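You operate a simulated robot arm through the tools that you are given. There is no shell and no other tool. Be economical: measure what you need, move in short steps, check, and stop when the job is done.

You run a simulated robot arm. Do the job below in one go: nothing can be reset, and whatever is moved stays where it is left.

TASK
Put three of the steel pucks from the back of the tank top in the large white bin. Open the third die drawer from the top. Any order will do.

It is judged by the outcome, as a careful person would: the job done as asked, and still so three seconds after it is handed in. It fails if anything else is knocked over, pushed out of place, dropped, spilled or broken.

THE ROBOT
A 7-joint arm with a two-finger parallel gripper on a trunk, on a base that drives. Base frame: it is fixed to the floor where the robot stands at the start and does not move with it; the origin is under the middle of the robot, x ahead of it, y to its left, z up; the surface under the hand at the start is at about z = 92. Readings come in cm, degrees, newtons and seconds.
With the tool pointing down near the work surface it reaches from about 30 to 72 cm from the robot's upright axis, wherever it stands. Its first joint turns from -166.0 to 166.0 degrees. Places, roughly: large white bin [150, 275, 75]; third die drawer [790, 330, 40]. Payload 3.43 kg.
The tool frame sits at the grasp point between the pads (the TCP): z along the fingers, y along the line on which they close. The tips reach 3 cm beyond it. Largest opening 9.4 cm; finger width 2.8, thickness 1; the body of the gripper, 5 by 9.6 cm, starts 5.5 cm behind the TCP.
Orientation is told as [roll, pitch, yaw] about the base's x, y, z axes, in that order, counted from this pose: with the fingers straight down and closing along the base's y, the tool's x points along the base's -x, its y along +y and its z along -z.

THE INTERFACE
- The arm moves only by the tool send_rows. Its argument "increments" is a list of rows, each an object (a shift or turn left out is 0, a gripper value left out holds the last) with "fingers": the opening, from 0 (shut) to 1 (fully open); "linear": the shift along the base's x, y, z in units of 20 mm (1.0 is 20 mm), a list of three; "delta_rot": the turn, a rotation vector about the base's x, y, z in units of 6 degrees (1.0 is 6 degrees), a list of three. In form: [{"fingers": fingers, "linear": [tx, ty, tz], "delta_rot": [ax, ay, az]}, ...]. A call has 1 to 20 rows; each row shifts and turns the commanded pose from where the row before left it. A call with a number of a shift or a turn outside -1 to 1 is refused whole. Rows are played at 5 a second. More than 5 cm and 8.6 degrees between two rows, or a gripper value outside its range, and nothing of the call is played. A pose out of reach is approached as far as the arm can. The call stops where the force on the tool passes 40 N (or 10 N more than at its start, if that is more) or the arm is blocked; 0.2 s more then pass. The fingers move at their own pace (about 10.8 cm/s each) and stop on an object; they squeeze with about 32 N. The grip force told is the motor's: it shows also when the fingers shut on nothing. Time passes only in rows, and 0.2 s behind the last, so rows that do not move let the fingers close. It gives the time, the measured TCP pose, the force on the tool (base axes), the opening and the grip force at its end, in the units of the frame above (readings bear some noise), with the torque about the TCP (base axes, N m) and any sound that the robot's microphone picked up.
- Cameras (640 x 400 px; columns grow to the right, rows downward): "scene" is now at [44.47, 0.83, 128.75]; the picture's right is [0.00, -0.38, 0.93], its down [-0.36, 0.86, 0.35] and it looks along [-0.93, -0.34, -0.14] (base axes); focal length 214 px, centre (320, 200). "wrist" rides on the gripper at [7.6, 1.4, -10.2] in the tool frame; the picture's right is [-0.18, 0.98, 0.00], its down [-0.75, -0.14, -0.64] and it looks along [-0.63, -0.12, 0.77] (tool axes); focal length 243 px, centre (320, 200).
- capture(camera): a new picture of that camera. The clock stands still meanwhile.
- lift_body(by): slides the trunk up (or, below 0, down) by that many cm; the arm and the scene camera ride with it, the base frame stays. It gives what a move gives, with no picture.
- roll_base(legs): drives the robot by 1 to 6 legs, each [ahead, left, turn to the left] in cm, cm and degrees, along the robot's own axes; the way and the turn of a leg run together, so that a leg with both is an arc; at most 150 cm and 180 degrees a leg. The arm and the cameras ride along, it lands a little off, and it stops where it bumps. It gives what a move gives.
- pan_tilt(pan, tilt): turns the head with the scene camera to pan (to the left, within 80 degrees either way) and tilt (down, from -29 to 69), counted from straight ahead of the robot. It gives what a move gives.
- measure_at(camera, pixels): there is no depth. For up to 12 entries [column, row, z] of the newest picture of that camera ("zoom" is the newest enlarged one), the place [x, y] in the base frame at which the ray of that pixel passes the height z, good to about 0.3 cm, but the place of the scene camera against the robot may be out by one fixed shift of up to 2.5 cm in any direction. The clock stands still meanwhile.
- zoom(camera, box): a new picture of the part [left, top, right, bottom] of that camera's present view, enlarged. The clock stands still meanwhile.
- hand_in(): hands the job in; it is judged then, once.

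Go step by step. Measure first, check grasps and placings, and put right what went wrong. The budget is 110 turns and 78 pictures, counting those below and the enlarged ones. Unless the task says otherwise, let go and move clear before handing in, and close with one line.

The tools are called after "Request:" as a command line: name --argument value ..., lists and objects as JSON in quotes. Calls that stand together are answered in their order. send_rows: Moves the arm, as the interface text tells. Its arguments: {"type":"object","properties":{"increments":{"type":"array"}},"required":["increments"]} The other tools are called the same way: lift_body (by) slides the trunk up or down; roll_base (legs) drives the base; pan_tilt (pan, tilt) turns the head that bears the scene camera; capture (camera) takes a picture; measure_at (camera, pixels) gives the place at which the rays of pixels pass given heights; zoom (camera, box) takes an enlarged picture of a part of a camera's view; hand_in () hands the job in.

At the start:

```text
t: 0.0
position: [43.22, 5.11, 116.45]
ee_rot: [0.0, 0.0, 0.0]
wrist_force: [0.1, -0.5, -0.1]
ft_torque: [-0.01, -0.02, 0.0]
width: 9.39
finger_force: 0.1
trunk travel left (down, up): [-30.0, 29.0]
robot x, y, heading: [0.22, -0.17, -0.1]
head pan, tilt: [-68.0, 68.8]
```

scene: 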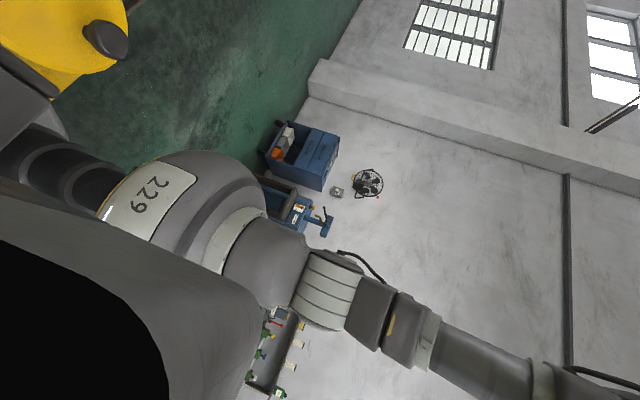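
wrist: 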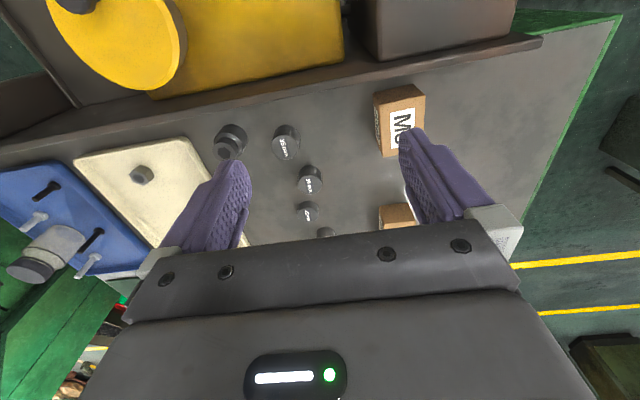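

The wrist picture shows a tank top with dark round parts near (230,140), (286,142), (310,178), (306,212), (325,232), two boxes and a beige tray. I will point the head ahead to look at the scene.

Request:
pan_tilt --pan 0 --tilt 40

Request:
capture --camera "scene"

Request:
zoom --camera "wrist" --box '[120, 70, 460, 280]'

```text
t: 1.4
position: [43.33, 5.11, 116.52]
ee_rot: [-0.1, 0.0, 0.0]
wrist_force: [-0.3, 0.0, -0.5]
ft_torque: [0.02, -0.03, -0.01]
width: 9.39
finger_force: 0.0
trunk travel left (down, up): [-30.0, 29.0]
robot x, y, heading: [-0.23, -0.36, -0.3]
head pan, tilt: [0.0, 40.0]
```

```text
75 pictures are left
```

scene: 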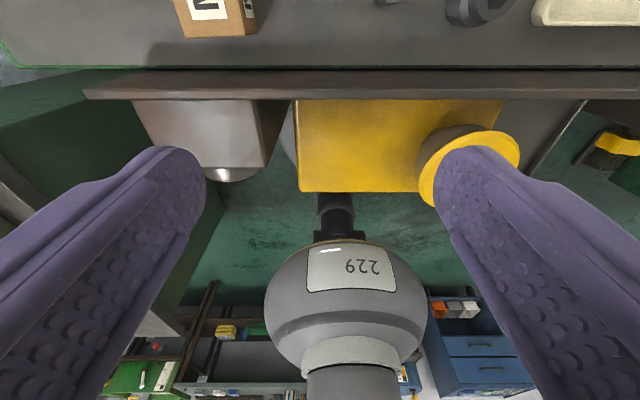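

```text
1.88 times, centred on (290, 175) of wrist
```

zoom: 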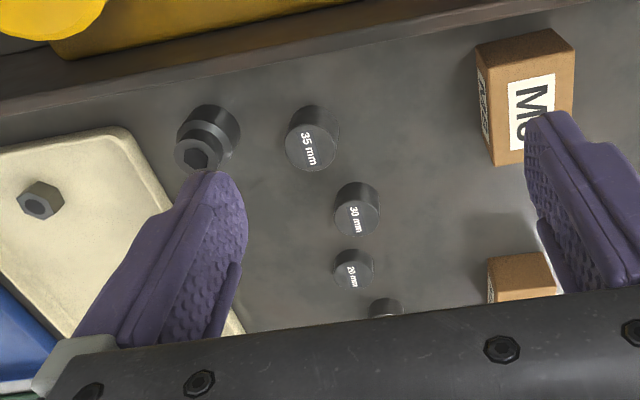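

The scene picture is oddly oriented, so I'll ask for rays at a few pixels to find how that camera sits, and locate the pucks in the wrist zoom.

Request:
measure_at --camera "scene" --pixels '[[320, 200, 92], [320, 200, 0], [320, 100, 92], [320, 100, 0], [320, 10, 92], [320, 10, 0], [220, 30, 92], [480, 360, 40], [320, 390, 92], [320, 390, 0], [600, 200, 0], [40, 200, 0]]'

Request:
measure_at --camera "zoom" --pixels '[[200, 155, 92], [313, 150, 92], [356, 218, 92], [352, 277, 92], [386, 308, 92], [525, 160, 92], [520, 298, 92], [100, 70, 92], [240, 330, 92], [240, 330, 0]]'

```text
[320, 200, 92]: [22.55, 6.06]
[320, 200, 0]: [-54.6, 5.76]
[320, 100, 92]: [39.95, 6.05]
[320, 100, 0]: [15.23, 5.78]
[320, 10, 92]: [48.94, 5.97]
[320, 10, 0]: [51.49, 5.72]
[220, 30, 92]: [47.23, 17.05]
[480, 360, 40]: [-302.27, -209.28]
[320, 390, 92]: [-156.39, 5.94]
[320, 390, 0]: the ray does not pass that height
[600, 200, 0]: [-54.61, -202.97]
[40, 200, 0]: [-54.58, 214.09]
```

```text
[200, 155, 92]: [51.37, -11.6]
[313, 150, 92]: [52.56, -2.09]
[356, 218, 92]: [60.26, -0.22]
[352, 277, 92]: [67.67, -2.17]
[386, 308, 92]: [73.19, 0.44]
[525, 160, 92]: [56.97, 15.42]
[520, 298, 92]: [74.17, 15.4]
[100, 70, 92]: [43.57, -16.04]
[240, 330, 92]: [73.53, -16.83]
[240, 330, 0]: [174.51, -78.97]
```

The scene camera actually looks straight down at pan 0, tilt 0 (tilting up swings it forward). I'll look down and forward over the tank top.

Request:
pan_tilt --pan 0 --tilt -29

Request:
capture --camera "scene"

Request:
measure_at --camera "scene" --pixels '[[320, 200, 92], [320, 200, 60], [320, 390, 92], [320, 390, 60], [420, 200, 92]]'

```text
t: 2.8
position: [43.26, 5.12, 116.55]
ee_rot: [0.1, 0.0, 0.0]
wrist_force: [-0.4, 0.3, -0.2]
ft_torque: [0.01, 0.03, 0.03]
width: 9.39
finger_force: 0.1
trunk travel left (down, up): [-30.0, 29.0]
robot x, y, heading: [0.3, 0.03, 0.1]
head pan, tilt: [0.0, -28.6]
```

```text
73 pictures are left
```

scene: 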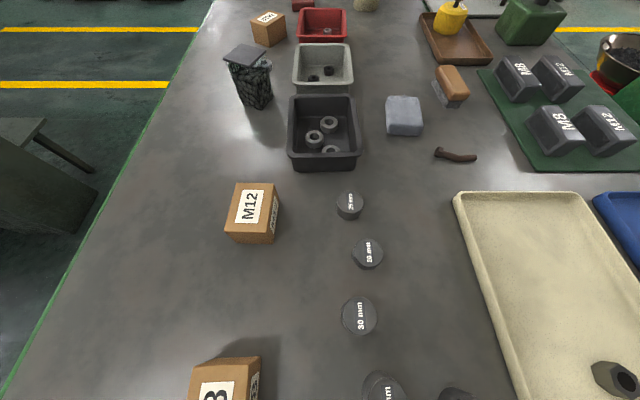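

```text
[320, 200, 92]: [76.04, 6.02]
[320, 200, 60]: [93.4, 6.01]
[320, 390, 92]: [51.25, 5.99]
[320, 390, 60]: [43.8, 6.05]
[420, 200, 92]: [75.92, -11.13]
```

The row of "mm" pucks runs at columns 350–385; the surface has many other items. I'll look around sideways to learn the surroundings.

Request:
pan_tilt --pan 65 --tilt -20

Request:
capture --camera "scene"

Request:
pan_tilt --pan -65 --tilt -20

Request:
capture --camera "scene"

```text
t: 4.2
position: [43.3, 5.19, 116.36]
ee_rot: [0.0, 0.0, 0.0]
wrist_force: [0.2, -0.5, 0.1]
ft_torque: [0.04, 0.01, 0.02]
width: 9.42
finger_force: 0.0
trunk travel left (down, up): [-30.0, 29.0]
robot x, y, heading: [0.0, 0.26, 0.0]
head pan, tilt: [65.0, -20.0]
```

```text
72 pictures are left
```

scene: 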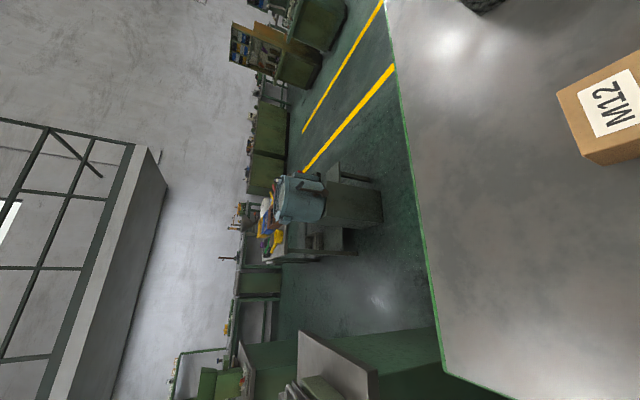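

```text
t: 6.3
position: [43.35, 5.1, 116.39]
ee_rot: [0.1, 0.0, 0.0]
wrist_force: [0.3, -0.9, 0.1]
ft_torque: [-0.04, 0.03, 0.03]
width: 9.39
finger_force: 0.0
trunk travel left (down, up): [-30.0, 29.0]
robot x, y, heading: [0.16, 0.19, 0.0]
head pan, tilt: [-65.0, -20.0]
```

```text
71 pictures are left
```

scene: 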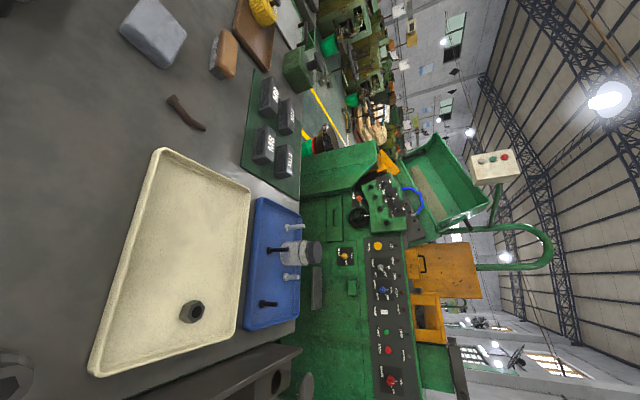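

The left picture shows a pail-like container at (300,195) and the right one a green machine. I'll zoom on the left region and the puck row.

Request:
pan_tilt --pan 65 --tilt -29

Request:
zoom --camera "scene" --box '[180, 0, 420, 300]'

Request:
pan_tilt --pan 0 --tilt -22

Request:
zoom --camera "scene" --box '[160, 0, 640, 300]'

Request:
capture --camera "scene"

```text
t: 8.4
position: [43.17, 5.09, 116.52]
ee_rot: [0.0, -0.1, 0.0]
wrist_force: [0.0, -0.1, 0.2]
ft_torque: [0.02, 0.01, 0.03]
width: 9.38
finger_force: 0.0
trunk travel left (down, up): [-30.0, 29.0]
robot x, y, heading: [-0.38, 0.1, 0.0]
head pan, tilt: [65.0, -28.6]
```

```text
1.33 times, centred on (300, 150) of scene
```

zoom: 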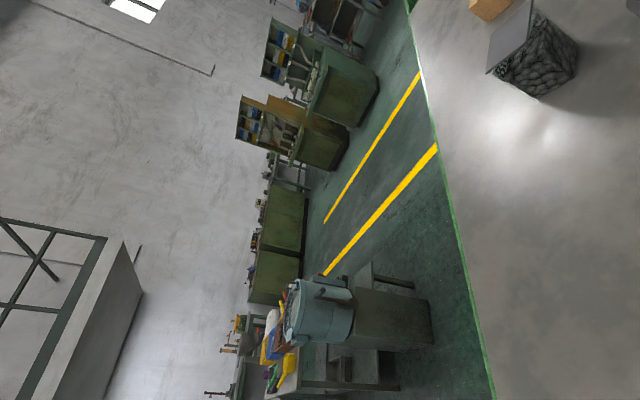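

```text
t: 9.7
position: [43.32, 5.17, 116.53]
ee_rot: [0.0, 0.0, -0.1]
wrist_force: [-0.9, -0.1, -0.6]
ft_torque: [0.01, 0.01, -0.02]
width: 9.4
finger_force: 0.1
trunk travel left (down, up): [-30.0, 29.0]
robot x, y, heading: [0.06, 0.12, -0.0]
head pan, tilt: [0.0, -22.0]
```

```text
1.33 times, centred on (400, 150) of scene
```

zoom: 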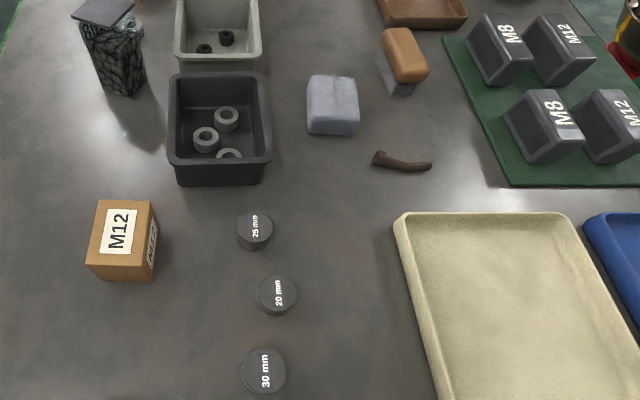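

```text
68 pictures are left
```

scene: 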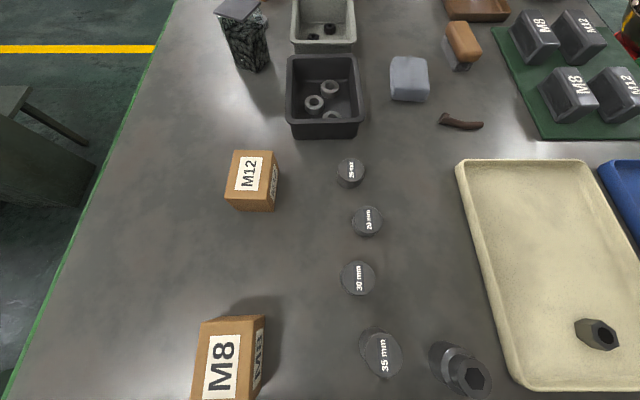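

Four steel pucks (35, 30, 20, 25 mm) stand in a row at columns 350–385. Next I need the floor layout towards the bin on the left, so I look left and back-left.

Request:
measure_at --camera "scene" --pixels '[[385, 352, 95.5], [404, 354, 95.5], [364, 354, 95.5], [358, 278, 95], [374, 278, 95], [341, 278, 95], [368, 221, 94], [352, 169, 94.5], [150, 100, 92], [20, 380, 92], [451, 378, 97], [468, 378, 97]]'

Request:
pan_tilt --pan 60 --tilt 10

Request:
capture --camera "scene"

Request:
measure_at --camera "scene" --pixels '[[320, 100, 0], [320, 200, 0], [320, 300, 0], [400, 100, 0], [400, 200, 0], [400, 300, 0], [480, 100, 0], [480, 200, 0], [480, 300, 0], [560, 100, 0], [560, 200, 0], [560, 300, 0]]'

```text
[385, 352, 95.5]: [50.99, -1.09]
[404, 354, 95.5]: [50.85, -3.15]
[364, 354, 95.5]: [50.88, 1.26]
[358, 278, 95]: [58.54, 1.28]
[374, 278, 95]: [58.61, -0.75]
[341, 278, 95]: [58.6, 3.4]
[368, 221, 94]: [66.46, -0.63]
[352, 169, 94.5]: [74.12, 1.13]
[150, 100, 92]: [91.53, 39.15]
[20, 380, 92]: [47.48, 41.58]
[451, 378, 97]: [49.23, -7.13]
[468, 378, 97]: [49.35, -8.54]
```

```text
t: 11.0
position: [43.27, 5.12, 116.47]
ee_rot: [0.0, 0.0, 0.1]
wrist_force: [0.2, 0.1, 0.5]
ft_torque: [-0.01, 0.0, -0.02]
width: 9.39
finger_force: 0.2
trunk travel left (down, up): [-30.0, 29.0]
robot x, y, heading: [0.15, -0.3, -0.5]
head pan, tilt: [60.0, 10.0]
```

```text
67 pictures are left
```

scene: 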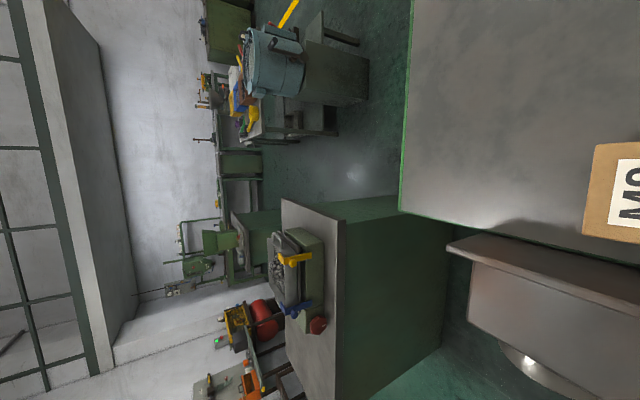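

```text
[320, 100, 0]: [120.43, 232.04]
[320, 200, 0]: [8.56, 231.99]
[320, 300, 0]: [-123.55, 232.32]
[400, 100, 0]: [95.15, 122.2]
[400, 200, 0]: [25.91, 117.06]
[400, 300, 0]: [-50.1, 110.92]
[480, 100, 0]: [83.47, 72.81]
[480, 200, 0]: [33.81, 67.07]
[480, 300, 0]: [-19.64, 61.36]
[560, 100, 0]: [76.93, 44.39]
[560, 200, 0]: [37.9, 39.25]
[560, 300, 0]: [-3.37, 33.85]
```

A green cabinet lies to the left (about y 85+), the tank's left edge is near y 42, and a pail stands at (270,60). I'll zoom on the bin area and measure floor edges.

Request:
measure_at --camera "scene" --pixels '[[275, 60, 75], [368, 105, 0], [370, 60, 0], [305, 60, 60], [446, 240, 0], [440, 345, 0], [372, 398, 0], [398, 195, 0], [345, 222, 90], [338, 398, 90], [282, 200, 90], [403, 212, 92]]'

Request:
pan_tilt --pan 70 --tilt -25

Request:
zoom --camera "scene" --box '[240, 140, 460, 320]'

Request:
measure_at --camera "zoom" --pixels '[[320, 200, 75], [200, 200, 75], [320, 100, 75], [320, 300, 75], [400, 200, 0]]'

```text
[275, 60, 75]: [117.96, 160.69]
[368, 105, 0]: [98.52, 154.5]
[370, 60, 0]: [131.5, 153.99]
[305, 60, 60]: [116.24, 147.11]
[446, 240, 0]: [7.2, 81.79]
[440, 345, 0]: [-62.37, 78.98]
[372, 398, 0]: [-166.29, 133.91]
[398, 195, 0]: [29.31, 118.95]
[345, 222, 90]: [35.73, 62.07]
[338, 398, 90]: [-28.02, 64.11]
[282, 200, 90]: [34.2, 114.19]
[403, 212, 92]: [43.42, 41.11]
```

```text
t: 12.0
position: [43.24, 5.23, 116.51]
ee_rot: [0.1, 0.0, 0.1]
wrist_force: [-0.1, -0.2, -0.4]
ft_torque: [-0.02, 0.02, 0.02]
width: 9.39
finger_force: 0.1
trunk travel left (down, up): [-30.0, 29.0]
robot x, y, heading: [0.03, 0.39, -0.0]
head pan, tilt: [70.0, -25.0]
```

```text
2.22 times, centred on (350, 230) of scene
```

zoom: 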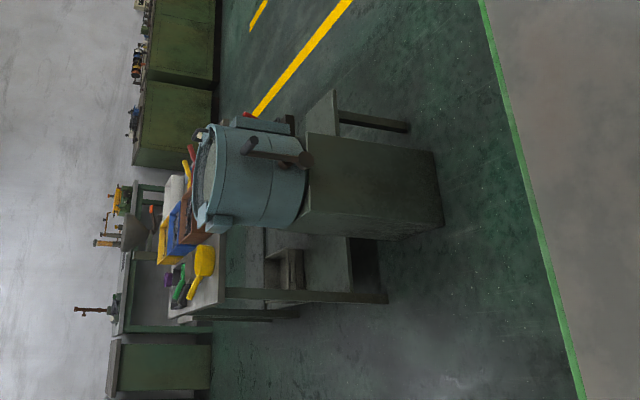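

```text
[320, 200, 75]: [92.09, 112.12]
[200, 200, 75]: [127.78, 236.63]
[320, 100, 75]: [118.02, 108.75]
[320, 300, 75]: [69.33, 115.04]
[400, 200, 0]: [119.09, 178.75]
```

A white bin stands among coloured bins at (172,195) in the zoom, on a table behind the pail. First I'll fetch the 30 mm puck at about (58.5, 1), moving the hand above it and checking with the wrist camera.

Request:
send_rows --increments '[{"linear": [0.8, -0.2, -0.4], "fingers": 0.75}, {"linear": [0.9, -0.25, -0.5]}, {"linear": [1, -0.25, -0.6]}, {"linear": [1, -0.3, -0.6]}, {"linear": [1, -0.3, -0.6]}, {"linear": [1, -0.3, -0.6]}, {"linear": [1, -0.3, -0.6]}, {"linear": [0.7, -0.2, -0.6]}, {}, {}]'

Request:
capture --camera "wrist"

Request:
pan_tilt --pan 0 --tilt 0

Request:
capture --camera "scene"

Request:
measure_at --camera "scene" --pixels '[[320, 200, 92], [320, 200, 0], [320, 300, 92], [320, 100, 92]]'

```text
t: 14.2
position: [58.06, 0.96, 107.55]
ee_rot: [0.0, -0.1, -0.1]
wrist_force: [0.4, 0.2, 0.1]
ft_torque: [-0.01, -0.02, -0.02]
width: 7.05
finger_force: 0.1
trunk travel left (down, up): [-30.0, 29.0]
robot x, y, heading: [-0.18, -0.06, -0.2]
head pan, tilt: [70.0, -25.0]
```

```text
65 pictures are left
```

wrist: 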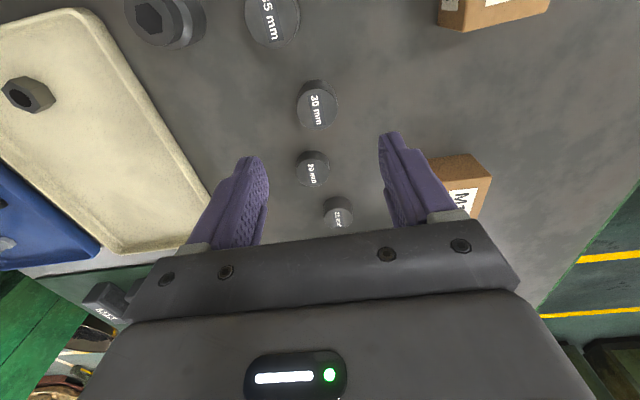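

```text
t: 15.7
position: [57.96, 0.94, 107.57]
ee_rot: [0.0, 0.0, 0.1]
wrist_force: [0.8, 0.4, 0.7]
ft_torque: [-0.01, 0.03, 0.01]
width: 7.05
finger_force: 0.1
trunk travel left (down, up): [-30.0, 29.0]
robot x, y, heading: [0.14, -0.06, 0.3]
head pan, tilt: [0.0, 0.0]
```

```text
64 pictures are left
```

scene: 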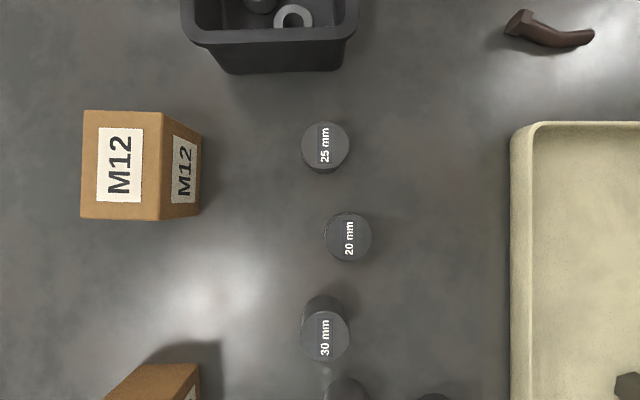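

```text
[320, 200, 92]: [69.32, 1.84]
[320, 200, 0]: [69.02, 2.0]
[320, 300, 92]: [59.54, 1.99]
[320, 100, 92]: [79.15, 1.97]
```

The scene camera rides with the hand. Measuring the puck tops: 30 mm at (325,337), 20 mm at (348,240), 25 mm at (325,147), and in the wrist view (318,108).

Request:
measure_at --camera "scene" --pixels '[[325, 337, 95], [348, 240, 94], [325, 146, 94.5], [325, 310, 92]]'

Request:
measure_at --camera "wrist" --pixels '[[318, 109, 95], [312, 175, 94], [338, 218, 94.5], [272, 15, 95.5]]'

```text
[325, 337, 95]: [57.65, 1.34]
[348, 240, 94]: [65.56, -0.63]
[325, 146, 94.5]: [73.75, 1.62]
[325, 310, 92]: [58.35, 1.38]
```

```text
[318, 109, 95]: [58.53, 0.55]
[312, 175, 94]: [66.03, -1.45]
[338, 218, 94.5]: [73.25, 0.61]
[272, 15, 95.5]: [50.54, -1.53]
```

The wrist camera puts the 30 mm puck at (58.4, 0.6). Descending around it and closing.

Request:
send_rows --increments '[{"linear": [0.15, -0.15, -0.8]}, {"linear": [0, 0, -0.8]}, {"linear": [0, 0, -0.8]}, {"linear": [0, 0, -0.8]}, {"linear": [0, 0, -0.8]}, {"linear": [0, 0, -0.8]}, {"linear": [0, 0, -0.7]}, {"linear": [0, 0, -0.5]}, {"fingers": 0.0}, {}, {}, {}, {}]'

```text
t: 18.4
position: [58.65, 0.76, 95.54]
ee_rot: [0.0, 0.0, -0.1]
wrist_force: [0.7, 1.0, 1.5]
ft_torque: [0.06, 0.0, 0.02]
width: 3.91
finger_force: 32.2
trunk travel left (down, up): [-30.0, 29.0]
robot x, y, heading: [-0.09, 0.01, -0.0]
head pan, tilt: [0.0, 0.0]
```

Gripped at 3.9 cm wide. Lifting and drawing the arm back to the start place, then looking.

Request:
send_rows --increments '[{"linear": [0, 0, 0.5]}, {"linear": [0, 0, 0.9]}, {"linear": [0, 0, 1]}, {"linear": [0, 0, 1]}, {"linear": [0, 0, 1]}, {"linear": [-0.5, 0, 1]}, {"linear": [-1, 0, 1]}, {"linear": [-1, 0, 1]}, {"linear": [-1, 0, 1]}, {"linear": [-1, 0, 1]}, {"linear": [-1, 0, 1]}, {"linear": [-1, 0, 1]}, {"linear": [-1, 0, 0.5]}, {"linear": [-0.5, 0, 0]}, {}]'

Request:
pan_tilt --pan 45 --tilt 15

Request:
capture --camera "scene"

```text
t: 21.6
position: [42.49, 0.5, 119.22]
ee_rot: [0.0, 0.0, 0.0]
wrist_force: [0.3, 0.7, -3.1]
ft_torque: [-0.03, 0.03, -0.01]
width: 3.93
finger_force: 31.2
trunk travel left (down, up): [-30.0, 29.0]
robot x, y, heading: [-0.3, -0.24, 0.0]
head pan, tilt: [0.0, 0.0]
```

```text
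t: 22.8
position: [42.45, 0.55, 119.28]
ee_rot: [0.0, -0.1, 0.0]
wrist_force: [-0.5, 0.5, -2.5]
ft_torque: [0.0, -0.02, 0.01]
width: 3.9
finger_force: 32.2
trunk travel left (down, up): [-30.0, 29.0]
robot x, y, heading: [0.28, 0.16, 0.1]
head pan, tilt: [45.0, 15.0]
```

```text
63 pictures are left
```

scene: 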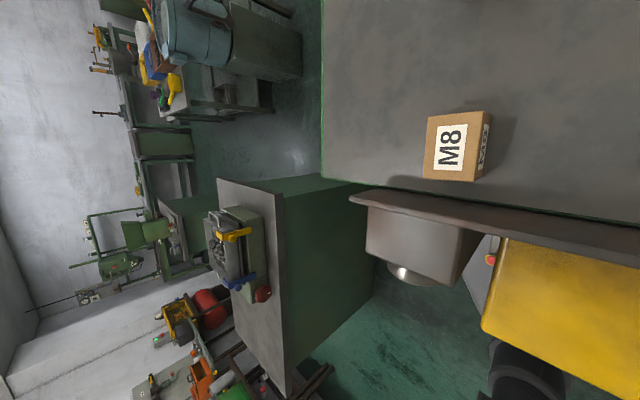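

Holding the puck (−3 N). I'll back the robot away from the tank some 60 cm and look again to plan the route round the cabinet.

Request:
roll_base --legs '[[-60, 0, 0]]'

Request:
pan_tilt --pan 50 --tilt -15

Request:
capture --camera "scene"

Request:
measure_at --camera "scene" --pixels '[[320, 100, 0], [320, 200, 0], [320, 300, 0], [420, 100, 0], [420, 200, 0], [420, 300, 0], [520, 100, 0], [520, 200, 0], [520, 300, 0], [220, 200, 0], [220, 100, 0], [220, 300, 0]]'

```text
t: 26.1
position: [-16.47, 0.71, 119.17]
ee_rot: [0.0, -0.1, 0.3]
wrist_force: [-1.1, 0.5, -1.9]
ft_torque: [-0.04, -0.02, -0.01]
width: 3.91
finger_force: 32.2
trunk travel left (down, up): [-30.0, 29.0]
robot x, y, heading: [-59.03, 0.05, 0.1]
head pan, tilt: [45.0, 15.0]
```

```text
t: 27.1
position: [-16.39, 0.59, 119.22]
ee_rot: [0.0, 0.0, 0.4]
wrist_force: [0.2, -0.4, -2.1]
ft_torque: [0.01, 0.01, 0.01]
width: 3.94
finger_force: 31.5
trunk travel left (down, up): [-30.0, 29.0]
robot x, y, heading: [-58.65, -0.63, 0.3]
head pan, tilt: [50.0, -15.0]
```

```text
62 pictures are left
```

scene: 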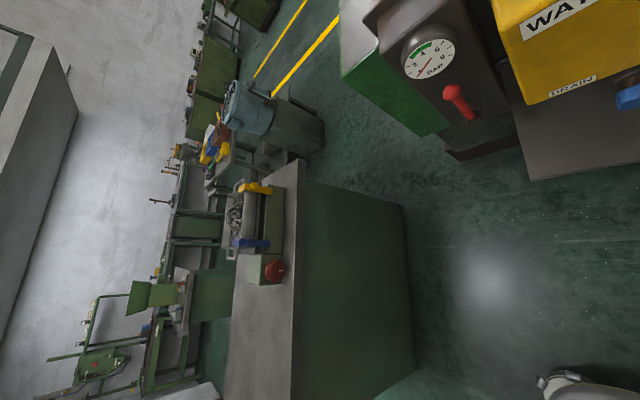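

```text
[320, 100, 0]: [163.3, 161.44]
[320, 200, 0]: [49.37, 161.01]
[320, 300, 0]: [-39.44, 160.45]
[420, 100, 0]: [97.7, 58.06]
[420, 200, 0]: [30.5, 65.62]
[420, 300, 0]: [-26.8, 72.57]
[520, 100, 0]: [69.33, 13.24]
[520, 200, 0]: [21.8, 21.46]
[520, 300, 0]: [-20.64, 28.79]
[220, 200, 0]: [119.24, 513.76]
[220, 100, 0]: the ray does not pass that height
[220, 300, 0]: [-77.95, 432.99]
```

The cabinet's floor edge runs from about (30,78) to (-60,80); the gap to the tank corner is only ~40 cm. I'll back further and look at the corridor behind the cabinet.

Request:
roll_base --legs '[[-60, 0, 0]]'

Request:
pan_tilt --pan 60 --tilt -15

Request:
capture --camera "scene"

Request:
measure_at --camera "scene" --pixels '[[320, 100, 0], [320, 200, 0], [320, 300, 0], [400, 100, 0], [400, 200, 0], [400, 300, 0], [480, 100, 0], [480, 200, 0], [480, 300, 0], [280, 200, 0], [280, 100, 0], [280, 300, 0]]'

```text
t: 30.5
position: [-78.34, 0.34, 119.29]
ee_rot: [0.0, 0.0, 0.6]
wrist_force: [-0.2, 0.4, -2.9]
ft_torque: [0.02, 0.0, 0.03]
width: 3.92
finger_force: 32.5
trunk travel left (down, up): [-30.0, 29.0]
robot x, y, heading: [-120.86, -0.76, 0.5]
head pan, tilt: [50.0, -15.0]
```

```text
t: 31.3
position: [-78.41, 0.36, 119.11]
ee_rot: [0.0, 0.0, 0.6]
wrist_force: [0.1, 1.1, -3.2]
ft_torque: [0.03, 0.0, 0.01]
width: 3.92
finger_force: 32.0
trunk travel left (down, up): [-30.0, 29.0]
robot x, y, heading: [-120.94, -0.74, 0.7]
head pan, tilt: [60.0, -15.0]
```

```text
61 pictures are left
```

scene: 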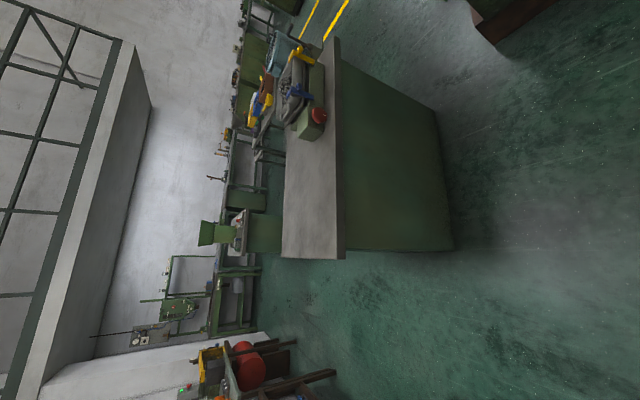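

```text
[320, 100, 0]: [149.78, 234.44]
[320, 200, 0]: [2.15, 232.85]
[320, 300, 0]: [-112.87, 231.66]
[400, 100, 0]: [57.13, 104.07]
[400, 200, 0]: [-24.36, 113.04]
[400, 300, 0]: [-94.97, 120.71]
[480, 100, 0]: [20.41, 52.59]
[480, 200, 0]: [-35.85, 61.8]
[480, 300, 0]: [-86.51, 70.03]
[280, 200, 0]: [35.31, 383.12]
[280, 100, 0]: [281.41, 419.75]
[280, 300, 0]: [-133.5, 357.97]
```

The floor left of here is clear up to about y 230. I'll slide 150 cm left and look towards the bin.

Request:
roll_base --legs '[[0, 150, 0], [0, 40, 0]]'

Request:
pan_tilt --pan 0 --tilt -29

Request:
capture --camera "scene"

Request:
measure_at --camera "scene" --pixels '[[320, 10, 0], [320, 60, 0], [320, 120, 0], [320, 200, 0], [320, 300, 0], [500, 60, 0], [500, 120, 0], [500, 200, 0], [140, 60, 0], [140, 120, 0], [140, 200, 0]]'

```text
t: 40.8
position: [-81.48, 191.01, 119.14]
ee_rot: [0.0, 0.0, 1.5]
wrist_force: [-0.8, 0.6, -2.8]
ft_torque: [-0.04, -0.02, 0.0]
width: 3.9
finger_force: 31.9
trunk travel left (down, up): [-30.0, 29.0]
robot x, y, heading: [-123.67, 189.31, 1.2]
head pan, tilt: [60.0, -15.0]
```

```text
t: 42.1
position: [-81.44, 190.91, 119.34]
ee_rot: [0.0, 0.1, 1.5]
wrist_force: [0.4, -0.2, -2.2]
ft_torque: [0.01, -0.02, 0.01]
width: 3.87
finger_force: 31.9
trunk travel left (down, up): [-30.0, 29.0]
robot x, y, heading: [-123.83, 189.81, 1.1]
head pan, tilt: [0.0, -28.6]
```

```text
60 pictures are left
```

scene: 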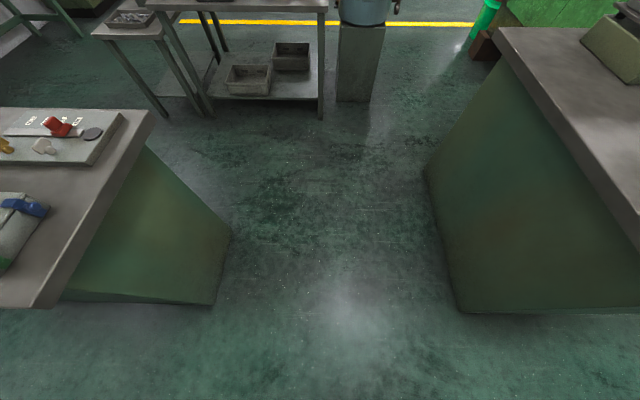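

```text
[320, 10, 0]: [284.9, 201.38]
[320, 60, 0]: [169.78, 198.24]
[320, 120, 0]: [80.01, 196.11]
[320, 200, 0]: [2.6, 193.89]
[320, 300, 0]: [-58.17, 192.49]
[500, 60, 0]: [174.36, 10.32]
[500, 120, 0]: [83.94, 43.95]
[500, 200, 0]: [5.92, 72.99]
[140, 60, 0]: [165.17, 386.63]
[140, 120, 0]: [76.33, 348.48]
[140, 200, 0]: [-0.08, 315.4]
```

A clear corridor lies between two cabinets (columns 230–430), with the bin table ahead at x≈86. I'll drive ahead 85 cm and look again.

Request:
roll_base --legs '[[85, 3, 0]]'

Request:
capture --camera "scene"

Request:
zoom --camera "scene" --box '[60, 0, 460, 200]'

Request:
measure_at --camera "zoom" --pixels '[[100, 100, 75], [200, 100, 75], [300, 100, 75], [400, 100, 75], [100, 200, 75], [200, 200, 75], [300, 200, 75], [400, 200, 75], [200, 50, 75], [300, 50, 75], [200, 300, 75], [400, 300, 0]]'

```text
t: 46.5
position: [1.95, 195.92, 119.2]
ee_rot: [0.0, -0.1, 1.4]
wrist_force: [0.1, 0.1, -2.4]
ft_torque: [-0.01, 0.02, -0.01]
width: 3.9
finger_force: 32.4
trunk travel left (down, up): [-30.0, 29.0]
robot x, y, heading: [-41.01, 194.14, 1.5]
head pan, tilt: [0.0, -28.6]
```

```text
59 pictures are left
```

scene: 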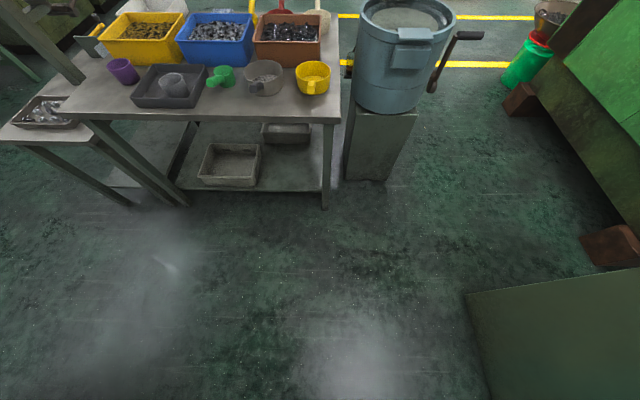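

```text
1.60 times, centred on (260, 100) of scene
```

zoom: 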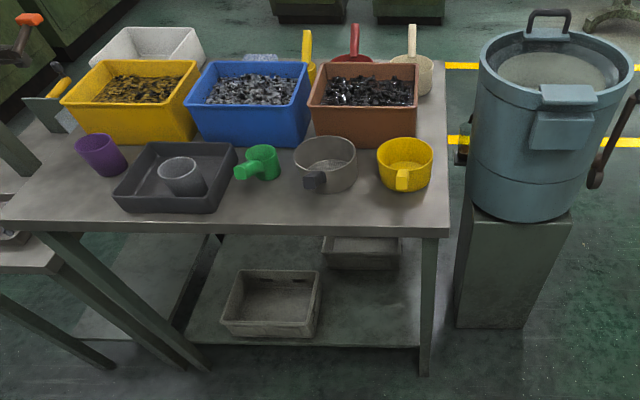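

```text
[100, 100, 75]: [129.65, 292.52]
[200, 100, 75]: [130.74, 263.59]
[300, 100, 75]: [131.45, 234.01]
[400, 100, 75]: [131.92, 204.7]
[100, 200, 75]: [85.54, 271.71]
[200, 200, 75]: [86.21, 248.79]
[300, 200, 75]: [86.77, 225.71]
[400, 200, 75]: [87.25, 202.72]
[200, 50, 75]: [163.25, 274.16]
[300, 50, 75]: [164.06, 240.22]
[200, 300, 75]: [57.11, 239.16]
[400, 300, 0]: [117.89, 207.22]
```

The large white bin is at (145,45) in the zoom, at the back-left of the table behind the yellow one; it's best reached from the table's far side. I'll check the robot's own footprint by looking back, and measure key corners.

Request:
measure_at --camera "zoom" --pixels '[[425, 375, 0], [455, 325, 0], [525, 325, 0], [572, 215, 55], [600, 185, 90], [120, 30, 80], [200, 30, 80], [195, 55, 80], [448, 235, 65], [440, 62, 65], [540, 60, 100]]'

Request:
measure_at --camera "scene" --pixels '[[465, 295, 0], [490, 395, 0], [635, 265, 0], [635, 235, 0], [510, 110, 0]]'

Request:
pan_tilt --pan 0 --tilt 50

Request:
capture --camera "scene"

Request:
measure_at --camera "scene" --pixels '[[320, 10, 0], [320, 60, 0], [320, 120, 0], [320, 200, 0], [100, 100, 0], [500, 100, 0]]'

```text
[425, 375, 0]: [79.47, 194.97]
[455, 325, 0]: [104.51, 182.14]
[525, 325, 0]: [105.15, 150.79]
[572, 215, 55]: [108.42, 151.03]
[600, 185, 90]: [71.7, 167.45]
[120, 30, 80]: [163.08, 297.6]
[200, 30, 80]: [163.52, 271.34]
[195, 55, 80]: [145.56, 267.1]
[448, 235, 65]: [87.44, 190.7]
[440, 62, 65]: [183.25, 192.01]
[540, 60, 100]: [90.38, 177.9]
```

```text
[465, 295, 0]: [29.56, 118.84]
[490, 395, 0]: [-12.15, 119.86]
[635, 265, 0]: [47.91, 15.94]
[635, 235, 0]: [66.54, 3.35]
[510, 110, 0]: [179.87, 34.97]
```

```text
t: 48.0
position: [1.77, 195.93, 119.13]
ee_rot: [0.0, -0.1, 1.5]
wrist_force: [0.8, 0.5, -2.9]
ft_torque: [0.0, -0.03, 0.01]
width: 3.91
finger_force: 32.1
trunk travel left (down, up): [-30.0, 29.0]
robot x, y, heading: [-40.8, 194.12, 1.5]
head pan, tilt: [0.0, 50.0]
```

```text
57 pictures are left
```

scene: 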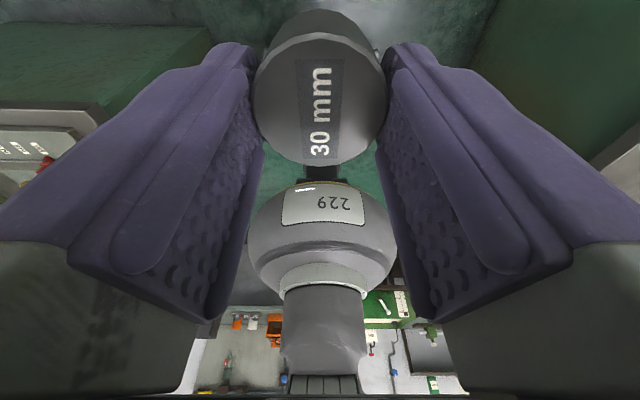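

```text
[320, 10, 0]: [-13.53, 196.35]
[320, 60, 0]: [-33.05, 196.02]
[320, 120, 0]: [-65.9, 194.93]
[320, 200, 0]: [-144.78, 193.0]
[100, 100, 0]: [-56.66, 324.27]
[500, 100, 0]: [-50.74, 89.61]
```

The pail stand's corner is at (104,151), the cabinet corner at (30,119), so a diagonal of about 75 cm width is free. Driving by two legs through it to about (105, 92).

Request:
roll_base --legs '[[95, -44.5, 0], [48.5, -61, 0]]'

Request:
pan_tilt --pan 0 --tilt -29

Request:
capture --camera "scene"

Request:
measure_at --camera "scene" --pixels '[[320, 60, 0], [320, 120, 0], [320, 200, 0], [140, 60, 0], [140, 120, 0], [140, 200, 0], [480, 60, 0], [480, 120, 0], [480, 200, 0]]'

```text
t: 57.2
position: [148.45, 95.29, 119.17]
ee_rot: [0.0, 0.0, 3.0]
wrist_force: [-0.5, 0.4, -3.1]
ft_torque: [0.03, -0.01, 0.03]
width: 3.89
finger_force: 32.0
trunk travel left (down, up): [-30.0, 29.0]
robot x, y, heading: [105.96, 92.83, 2.8]
head pan, tilt: [0.0, 50.0]
```

```text
t: 58.7
position: [148.41, 95.31, 119.29]
ee_rot: [0.0, 0.0, 3.0]
wrist_force: [0.5, -0.3, -3.7]
ft_torque: [-0.01, 0.01, 0.01]
width: 3.91
finger_force: 31.7
trunk travel left (down, up): [-30.0, 29.0]
robot x, y, heading: [106.01, 92.73, 3.1]
head pan, tilt: [0.0, -28.6]
```

```text
56 pictures are left
```

scene: 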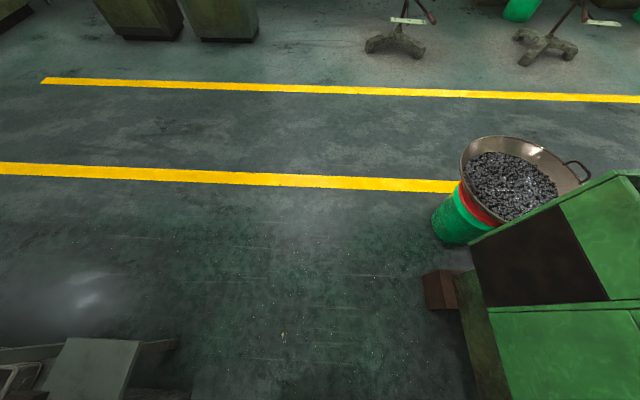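

```text
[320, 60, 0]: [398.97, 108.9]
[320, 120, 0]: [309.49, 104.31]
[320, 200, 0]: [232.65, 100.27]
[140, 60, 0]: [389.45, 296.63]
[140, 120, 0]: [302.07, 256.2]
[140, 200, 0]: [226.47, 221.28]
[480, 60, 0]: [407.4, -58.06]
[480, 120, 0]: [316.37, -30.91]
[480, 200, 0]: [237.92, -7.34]
```

The floor ahead is clear. Driving to about (232,100), turning to face back (−x) and sliding along to y≈200, then looking.

Request:
roll_base --legs '[[126, 0.5, 0], [0, 0, 177], [0, -100, 0]]'

Request:
pan_tilt --pan -20 --tilt -25

Request:
capture --camera "scene"

Request:
measure_at --camera "scene" --pixels '[[320, 60, 75], [320, 120, 75], [320, 200, 75], [140, 60, 75], [140, 120, 75], [140, 200, 75], [480, 60, 75], [480, 120, 75], [480, 200, 75]]'

```text
t: 77.0
position: [194.85, 201.76, 119.26]
ee_rot: [0.0, 0.0, 176.5]
wrist_force: [-1.0, 0.6, -2.6]
ft_torque: [0.01, 0.0, -0.01]
width: 3.89
finger_force: 32.3
trunk travel left (down, up): [-30.0, 29.0]
robot x, y, heading: [237.06, 199.58, 176.4]
head pan, tilt: [0.0, -28.6]
```

```text
t: 77.8
position: [194.93, 201.67, 119.25]
ee_rot: [0.0, 0.0, 176.4]
wrist_force: [0.2, 0.5, -2.7]
ft_torque: [-0.04, 0.0, 0.03]
width: 3.91
finger_force: 31.3
trunk travel left (down, up): [-30.0, 29.0]
robot x, y, heading: [237.3, 199.82, 176.5]
head pan, tilt: [-20.0, -25.0]
```

```text
55 pictures are left
```

scene: 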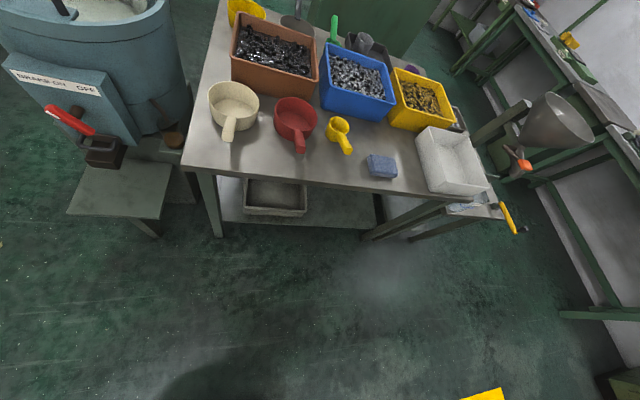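

```text
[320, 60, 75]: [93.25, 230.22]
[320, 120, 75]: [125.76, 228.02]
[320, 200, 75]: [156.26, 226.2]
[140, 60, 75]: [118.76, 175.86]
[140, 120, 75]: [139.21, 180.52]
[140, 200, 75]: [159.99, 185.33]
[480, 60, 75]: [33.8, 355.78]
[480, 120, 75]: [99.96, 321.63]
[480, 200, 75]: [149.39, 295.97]
```

The empty white bin is at (450,160). Measuring it and the table edge.

Request:
measure_at --camera "scene" --pixels '[[417, 128, 82], [458, 126, 82], [487, 186, 82], [437, 190, 82], [435, 193, 70], [350, 184, 70], [185, 170, 70], [492, 188, 70], [217, 237, 0], [500, 200, 70], [378, 160, 73]]'

Request:
roll_base --legs '[[3, -78, 3.5]]'

Request:
pan_tilt --pan 0 --tilt -25

Request:
capture --camera "scene"

```text
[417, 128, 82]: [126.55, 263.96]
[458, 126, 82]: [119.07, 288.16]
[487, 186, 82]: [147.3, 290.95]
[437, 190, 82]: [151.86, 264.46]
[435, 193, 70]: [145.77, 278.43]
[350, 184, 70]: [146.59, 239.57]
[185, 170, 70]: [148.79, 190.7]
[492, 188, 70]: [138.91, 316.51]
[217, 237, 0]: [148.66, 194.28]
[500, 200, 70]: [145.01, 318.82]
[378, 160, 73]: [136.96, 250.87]
```

```text
t: 82.1
position: [194.93, 280.02, 119.24]
ee_rot: [0.0, 0.1, 179.2]
wrist_force: [-0.6, 0.2, -2.4]
ft_torque: [-0.03, -0.02, -0.03]
width: 3.91
finger_force: 31.6
trunk travel left (down, up): [-30.0, 29.0]
robot x, y, heading: [237.3, 279.86, 179.1]
head pan, tilt: [-20.0, -25.0]
```

```text
t: 82.9
position: [194.82, 280.01, 119.28]
ee_rot: [0.0, 0.0, 179.1]
wrist_force: [0.9, 0.1, -1.9]
ft_torque: [0.06, 0.01, -0.01]
width: 3.95
finger_force: 32.0
trunk travel left (down, up): [-30.0, 29.0]
robot x, y, heading: [237.31, 280.1, 179.3]
head pan, tilt: [0.0, -25.0]
```

```text
54 pictures are left
```

scene: 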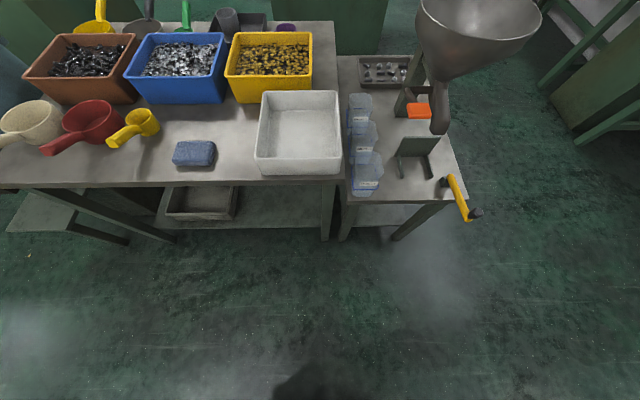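

Now the bin is right ahead at (298,130). Measuring it, then driving ahead 38 cm.

Request:
measure_at --camera "scene" --pixels '[[264, 93, 82], [338, 92, 82], [342, 158, 82], [255, 157, 82], [258, 174, 70], [340, 174, 70], [330, 240, 0], [320, 182, 70], [430, 130, 100]]'

Request:
roll_base --legs '[[36, 0, 0]]'

Request:
capture --camera "scene"

Request:
capture --camera "wrist"

```text
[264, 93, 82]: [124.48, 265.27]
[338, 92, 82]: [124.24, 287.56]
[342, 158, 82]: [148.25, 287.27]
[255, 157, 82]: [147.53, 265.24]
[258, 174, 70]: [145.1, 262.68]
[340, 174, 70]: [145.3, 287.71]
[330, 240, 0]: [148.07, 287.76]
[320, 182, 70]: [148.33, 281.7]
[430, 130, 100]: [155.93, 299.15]
```

```text
t: 85.2
position: [159.52, 281.5, 119.15]
ee_rot: [0.0, 0.1, 178.4]
wrist_force: [-0.6, 0.3, -3.2]
ft_torque: [0.03, -0.05, 0.04]
width: 3.9
finger_force: 32.4
trunk travel left (down, up): [-30.0, 29.0]
robot x, y, heading: [201.79, 280.94, 178.2]
head pan, tilt: [0.0, -25.0]
```

```text
53 pictures are left
```

scene: 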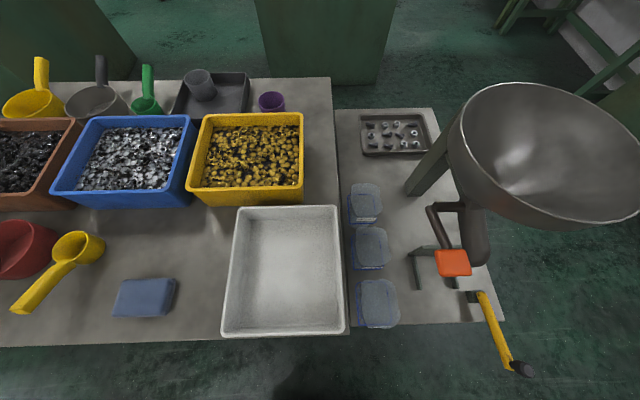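

```text
52 pictures are left
```

wrist: 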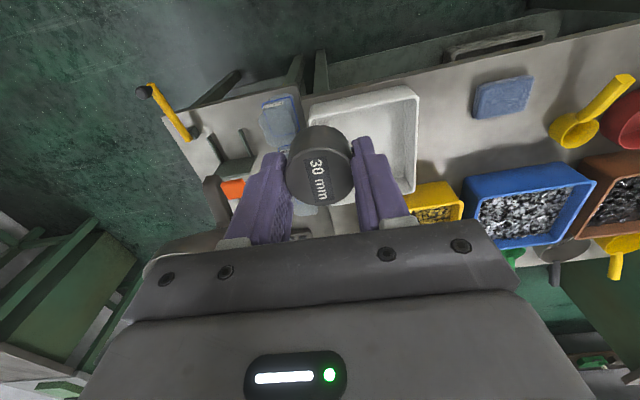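

Measuring the bin and hopper here.

Request:
measure_at --camera "scene" --pixels '[[238, 206, 80], [337, 207, 80], [343, 333, 80], [222, 335, 80], [247, 210, 71], [330, 300, 71], [448, 160, 110], [480, 205, 105], [450, 250, 95], [500, 90, 112]]'

Request:
lift_body --by -15

```text
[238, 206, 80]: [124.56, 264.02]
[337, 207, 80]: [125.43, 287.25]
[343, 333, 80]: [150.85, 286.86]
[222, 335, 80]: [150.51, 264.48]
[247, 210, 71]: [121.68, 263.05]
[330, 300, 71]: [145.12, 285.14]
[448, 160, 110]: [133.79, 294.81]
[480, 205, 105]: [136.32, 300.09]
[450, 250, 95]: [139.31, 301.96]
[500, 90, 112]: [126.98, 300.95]
```

```text
t: 87.0
position: [159.71, 281.4, 104.15]
ee_rot: [0.0, 0.0, 178.4]
wrist_force: [0.1, -0.5, -3.2]
ft_torque: [-0.01, -0.03, 0.01]
width: 3.89
finger_force: 32.4
trunk travel left (down, up): [-15.0, 44.0]
robot x, y, heading: [202.0, 280.7, 178.0]
head pan, tilt: [0.0, -25.0]
```

Moving over the bin at about (138, 271), then down to z 82 for a check.

Request:
send_rows --increments '[{"linear": [-0.5, -0.5, 0]}, {"linear": [-1, -0.5, 0]}, {"linear": [-1, -0.5, 0]}, {"linear": [-1, -0.5, 0]}, {"linear": [-1, -0.5, 0]}, {"linear": [-1, -0.5, 0]}, {"linear": [-1, -0.5, 0]}, {"linear": [-1, -0.5, 0]}, {"linear": [-1, -0.5, 0]}, {"linear": [-1, -0.5, 0]}, {"linear": [-1, -0.3, 0]}, {"linear": [-0.4, 0, -0.5]}, {"linear": [0, 0, -0.9]}, {"linear": [0, 0, -0.9]}, {"linear": [0, 0, -0.9]}, {"linear": [0, 0, -0.9]}, {}]'

Request:
capture --camera "wrist"

```text
t: 90.5
position: [137.68, 270.88, 96.1]
ee_rot: [0.0, 0.0, 178.3]
wrist_force: [0.7, 0.3, -4.0]
ft_torque: [0.02, -0.02, 0.01]
width: 3.9
finger_force: 31.6
trunk travel left (down, up): [-15.0, 44.0]
robot x, y, heading: [202.04, 280.62, 178.1]
head pan, tilt: [0.0, -25.0]
```

```text
51 pictures are left
```

wrist: 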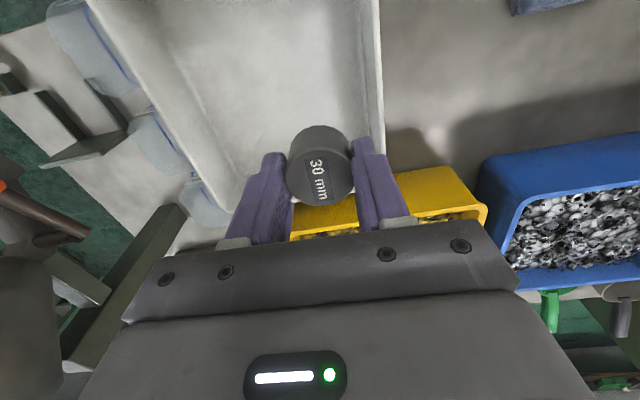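

Over the bin; checking its near-side walls with the wrist camera.

Request:
measure_at --camera "wrist" --pixels '[[380, 20, 80], [383, 100, 80], [140, 80, 80], [195, 170, 80], [230, 210, 80], [365, 60, 71], [250, 170, 71]]'

```text
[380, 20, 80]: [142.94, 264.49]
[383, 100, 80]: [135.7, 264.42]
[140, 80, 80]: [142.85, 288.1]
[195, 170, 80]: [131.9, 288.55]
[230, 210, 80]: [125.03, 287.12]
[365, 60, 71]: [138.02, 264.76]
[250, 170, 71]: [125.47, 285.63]
```

Bin spans y 264.5–288 and x 125–150. Shifting to y≈273.5 and lowering to set the puck down.

Request:
send_rows --increments '[{"linear": [0, 0.7, -0.5]}, {"linear": [0, 0.6, -0.9]}, {"linear": [0, 0, -1]}, {"linear": [0, 0, -1]}, {"linear": [0, 0, -1]}, {"linear": [0, 0, -1]}, {"linear": [0, 0, -1]}, {"linear": [0, 0, -1]}, {"linear": [0, 0, -1]}, {"linear": [0, 0, -0.6]}, {"linear": [0, 0, -0.4]}, {"linear": [0, 0, -0.3]}, {"linear": [0, 0, -0.2]}, {"linear": [0, 0, -0.2]}, {}]'

```text
t: 92.6
position: [137.61, 273.51, 80.34]
ee_rot: [0.1, -0.8, 178.4]
wrist_force: [3.6, 0.3, 23.2]
ft_torque: [0.23, -0.44, 0.03]
width: 3.9
finger_force: 31.4
trunk travel left (down, up): [-15.0, 44.0]
robot x, y, heading: [201.83, 280.63, 178.2]
head pan, tilt: [0.0, -25.0]
stopped in row 10: the force on the tool passed its limit at 60 N (the readings are from after the stop); the commanded pose is now the measured one
```

The puck touched the bin floor with the TCP at 80.3 (floor ≈ 76.8). Opening a bit and lifting out.

Request:
send_rows --increments '[{"linear": [0, 0, 0.05]}, {"fingers": 0.6}, {}, {}, {"linear": [0, 0, 0.5]}, {"linear": [0, 0, 1]}, {"linear": [0, 0, 1]}, {"linear": [0, 0, 1]}, {"linear": [0, 0, 1]}, {"linear": [0, 0, 1]}, {"linear": [0, 0, 1]}, {"linear": [0, 0, 1]}, {"linear": [0, 0, 1]}, {"linear": [0, 0, 1]}]'

Request:
pan_tilt --pan 0 --tilt 10

Request:
capture --camera "scene"

```text
t: 95.6
position: [137.43, 273.22, 99.04]
ee_rot: [0.1, -0.6, 178.3]
wrist_force: [-0.3, 0.3, 0.1]
ft_torque: [-0.03, -0.01, 0.0]
width: 5.62
finger_force: 0.1
trunk travel left (down, up): [-15.0, 44.0]
robot x, y, heading: [202.23, 280.9, 178.2]
head pan, tilt: [0.0, -25.0]
```

```text
t: 96.6
position: [137.4, 273.27, 99.15]
ee_rot: [0.1, -0.5, 178.4]
wrist_force: [0.0, 0.1, 0.0]
ft_torque: [0.04, 0.0, 0.01]
width: 5.64
finger_force: 0.0
trunk travel left (down, up): [-15.0, 44.0]
robot x, y, heading: [201.93, 280.43, 178.2]
head pan, tilt: [0.0, 10.0]
```

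```text
50 pictures are left
```

scene: 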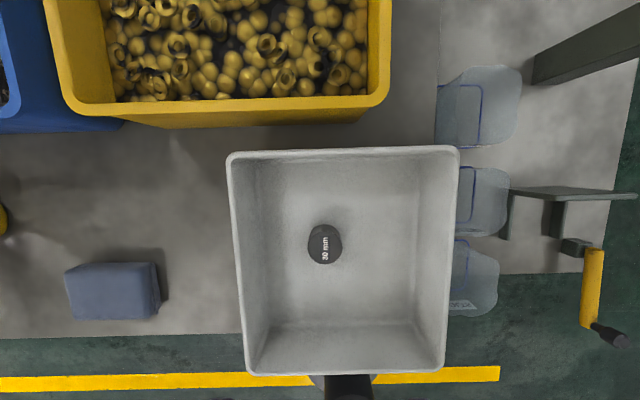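

The 30 mm puck stands in the white bin at (325,245). While the arm is out, I look back at the robot to learn its footprint.

Request:
pan_tilt --pan 0 --tilt 50

Request:
capture --camera "scene"

Request:
measure_at --camera "scene" --pixels '[[320, 100, 20], [320, 200, 20], [320, 150, 20], [220, 150, 20], [420, 150, 20]]'

```text
t: 97.7
position: [137.39, 273.12, 98.99]
ee_rot: [0.2, -0.5, 178.2]
wrist_force: [0.5, 0.4, -0.1]
ft_torque: [-0.02, 0.05, -0.02]
width: 5.62
finger_force: 0.1
trunk travel left (down, up): [-15.0, 44.0]
robot x, y, heading: [201.72, 280.76, 178.4]
head pan, tilt: [0.0, 50.0]
```

```text
49 pictures are left
```

scene: 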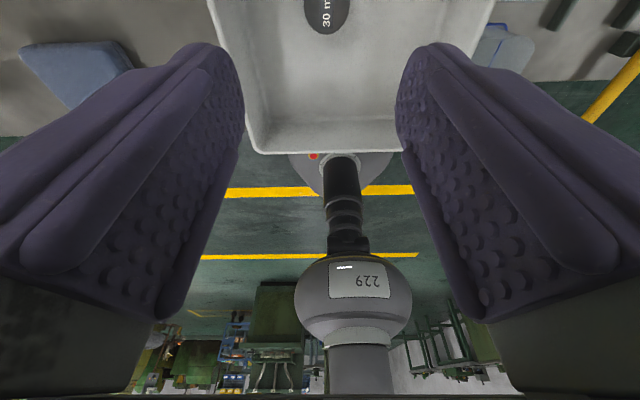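

```text
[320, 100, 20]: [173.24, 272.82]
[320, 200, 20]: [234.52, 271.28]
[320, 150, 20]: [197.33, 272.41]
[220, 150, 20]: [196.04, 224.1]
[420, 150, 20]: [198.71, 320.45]
```

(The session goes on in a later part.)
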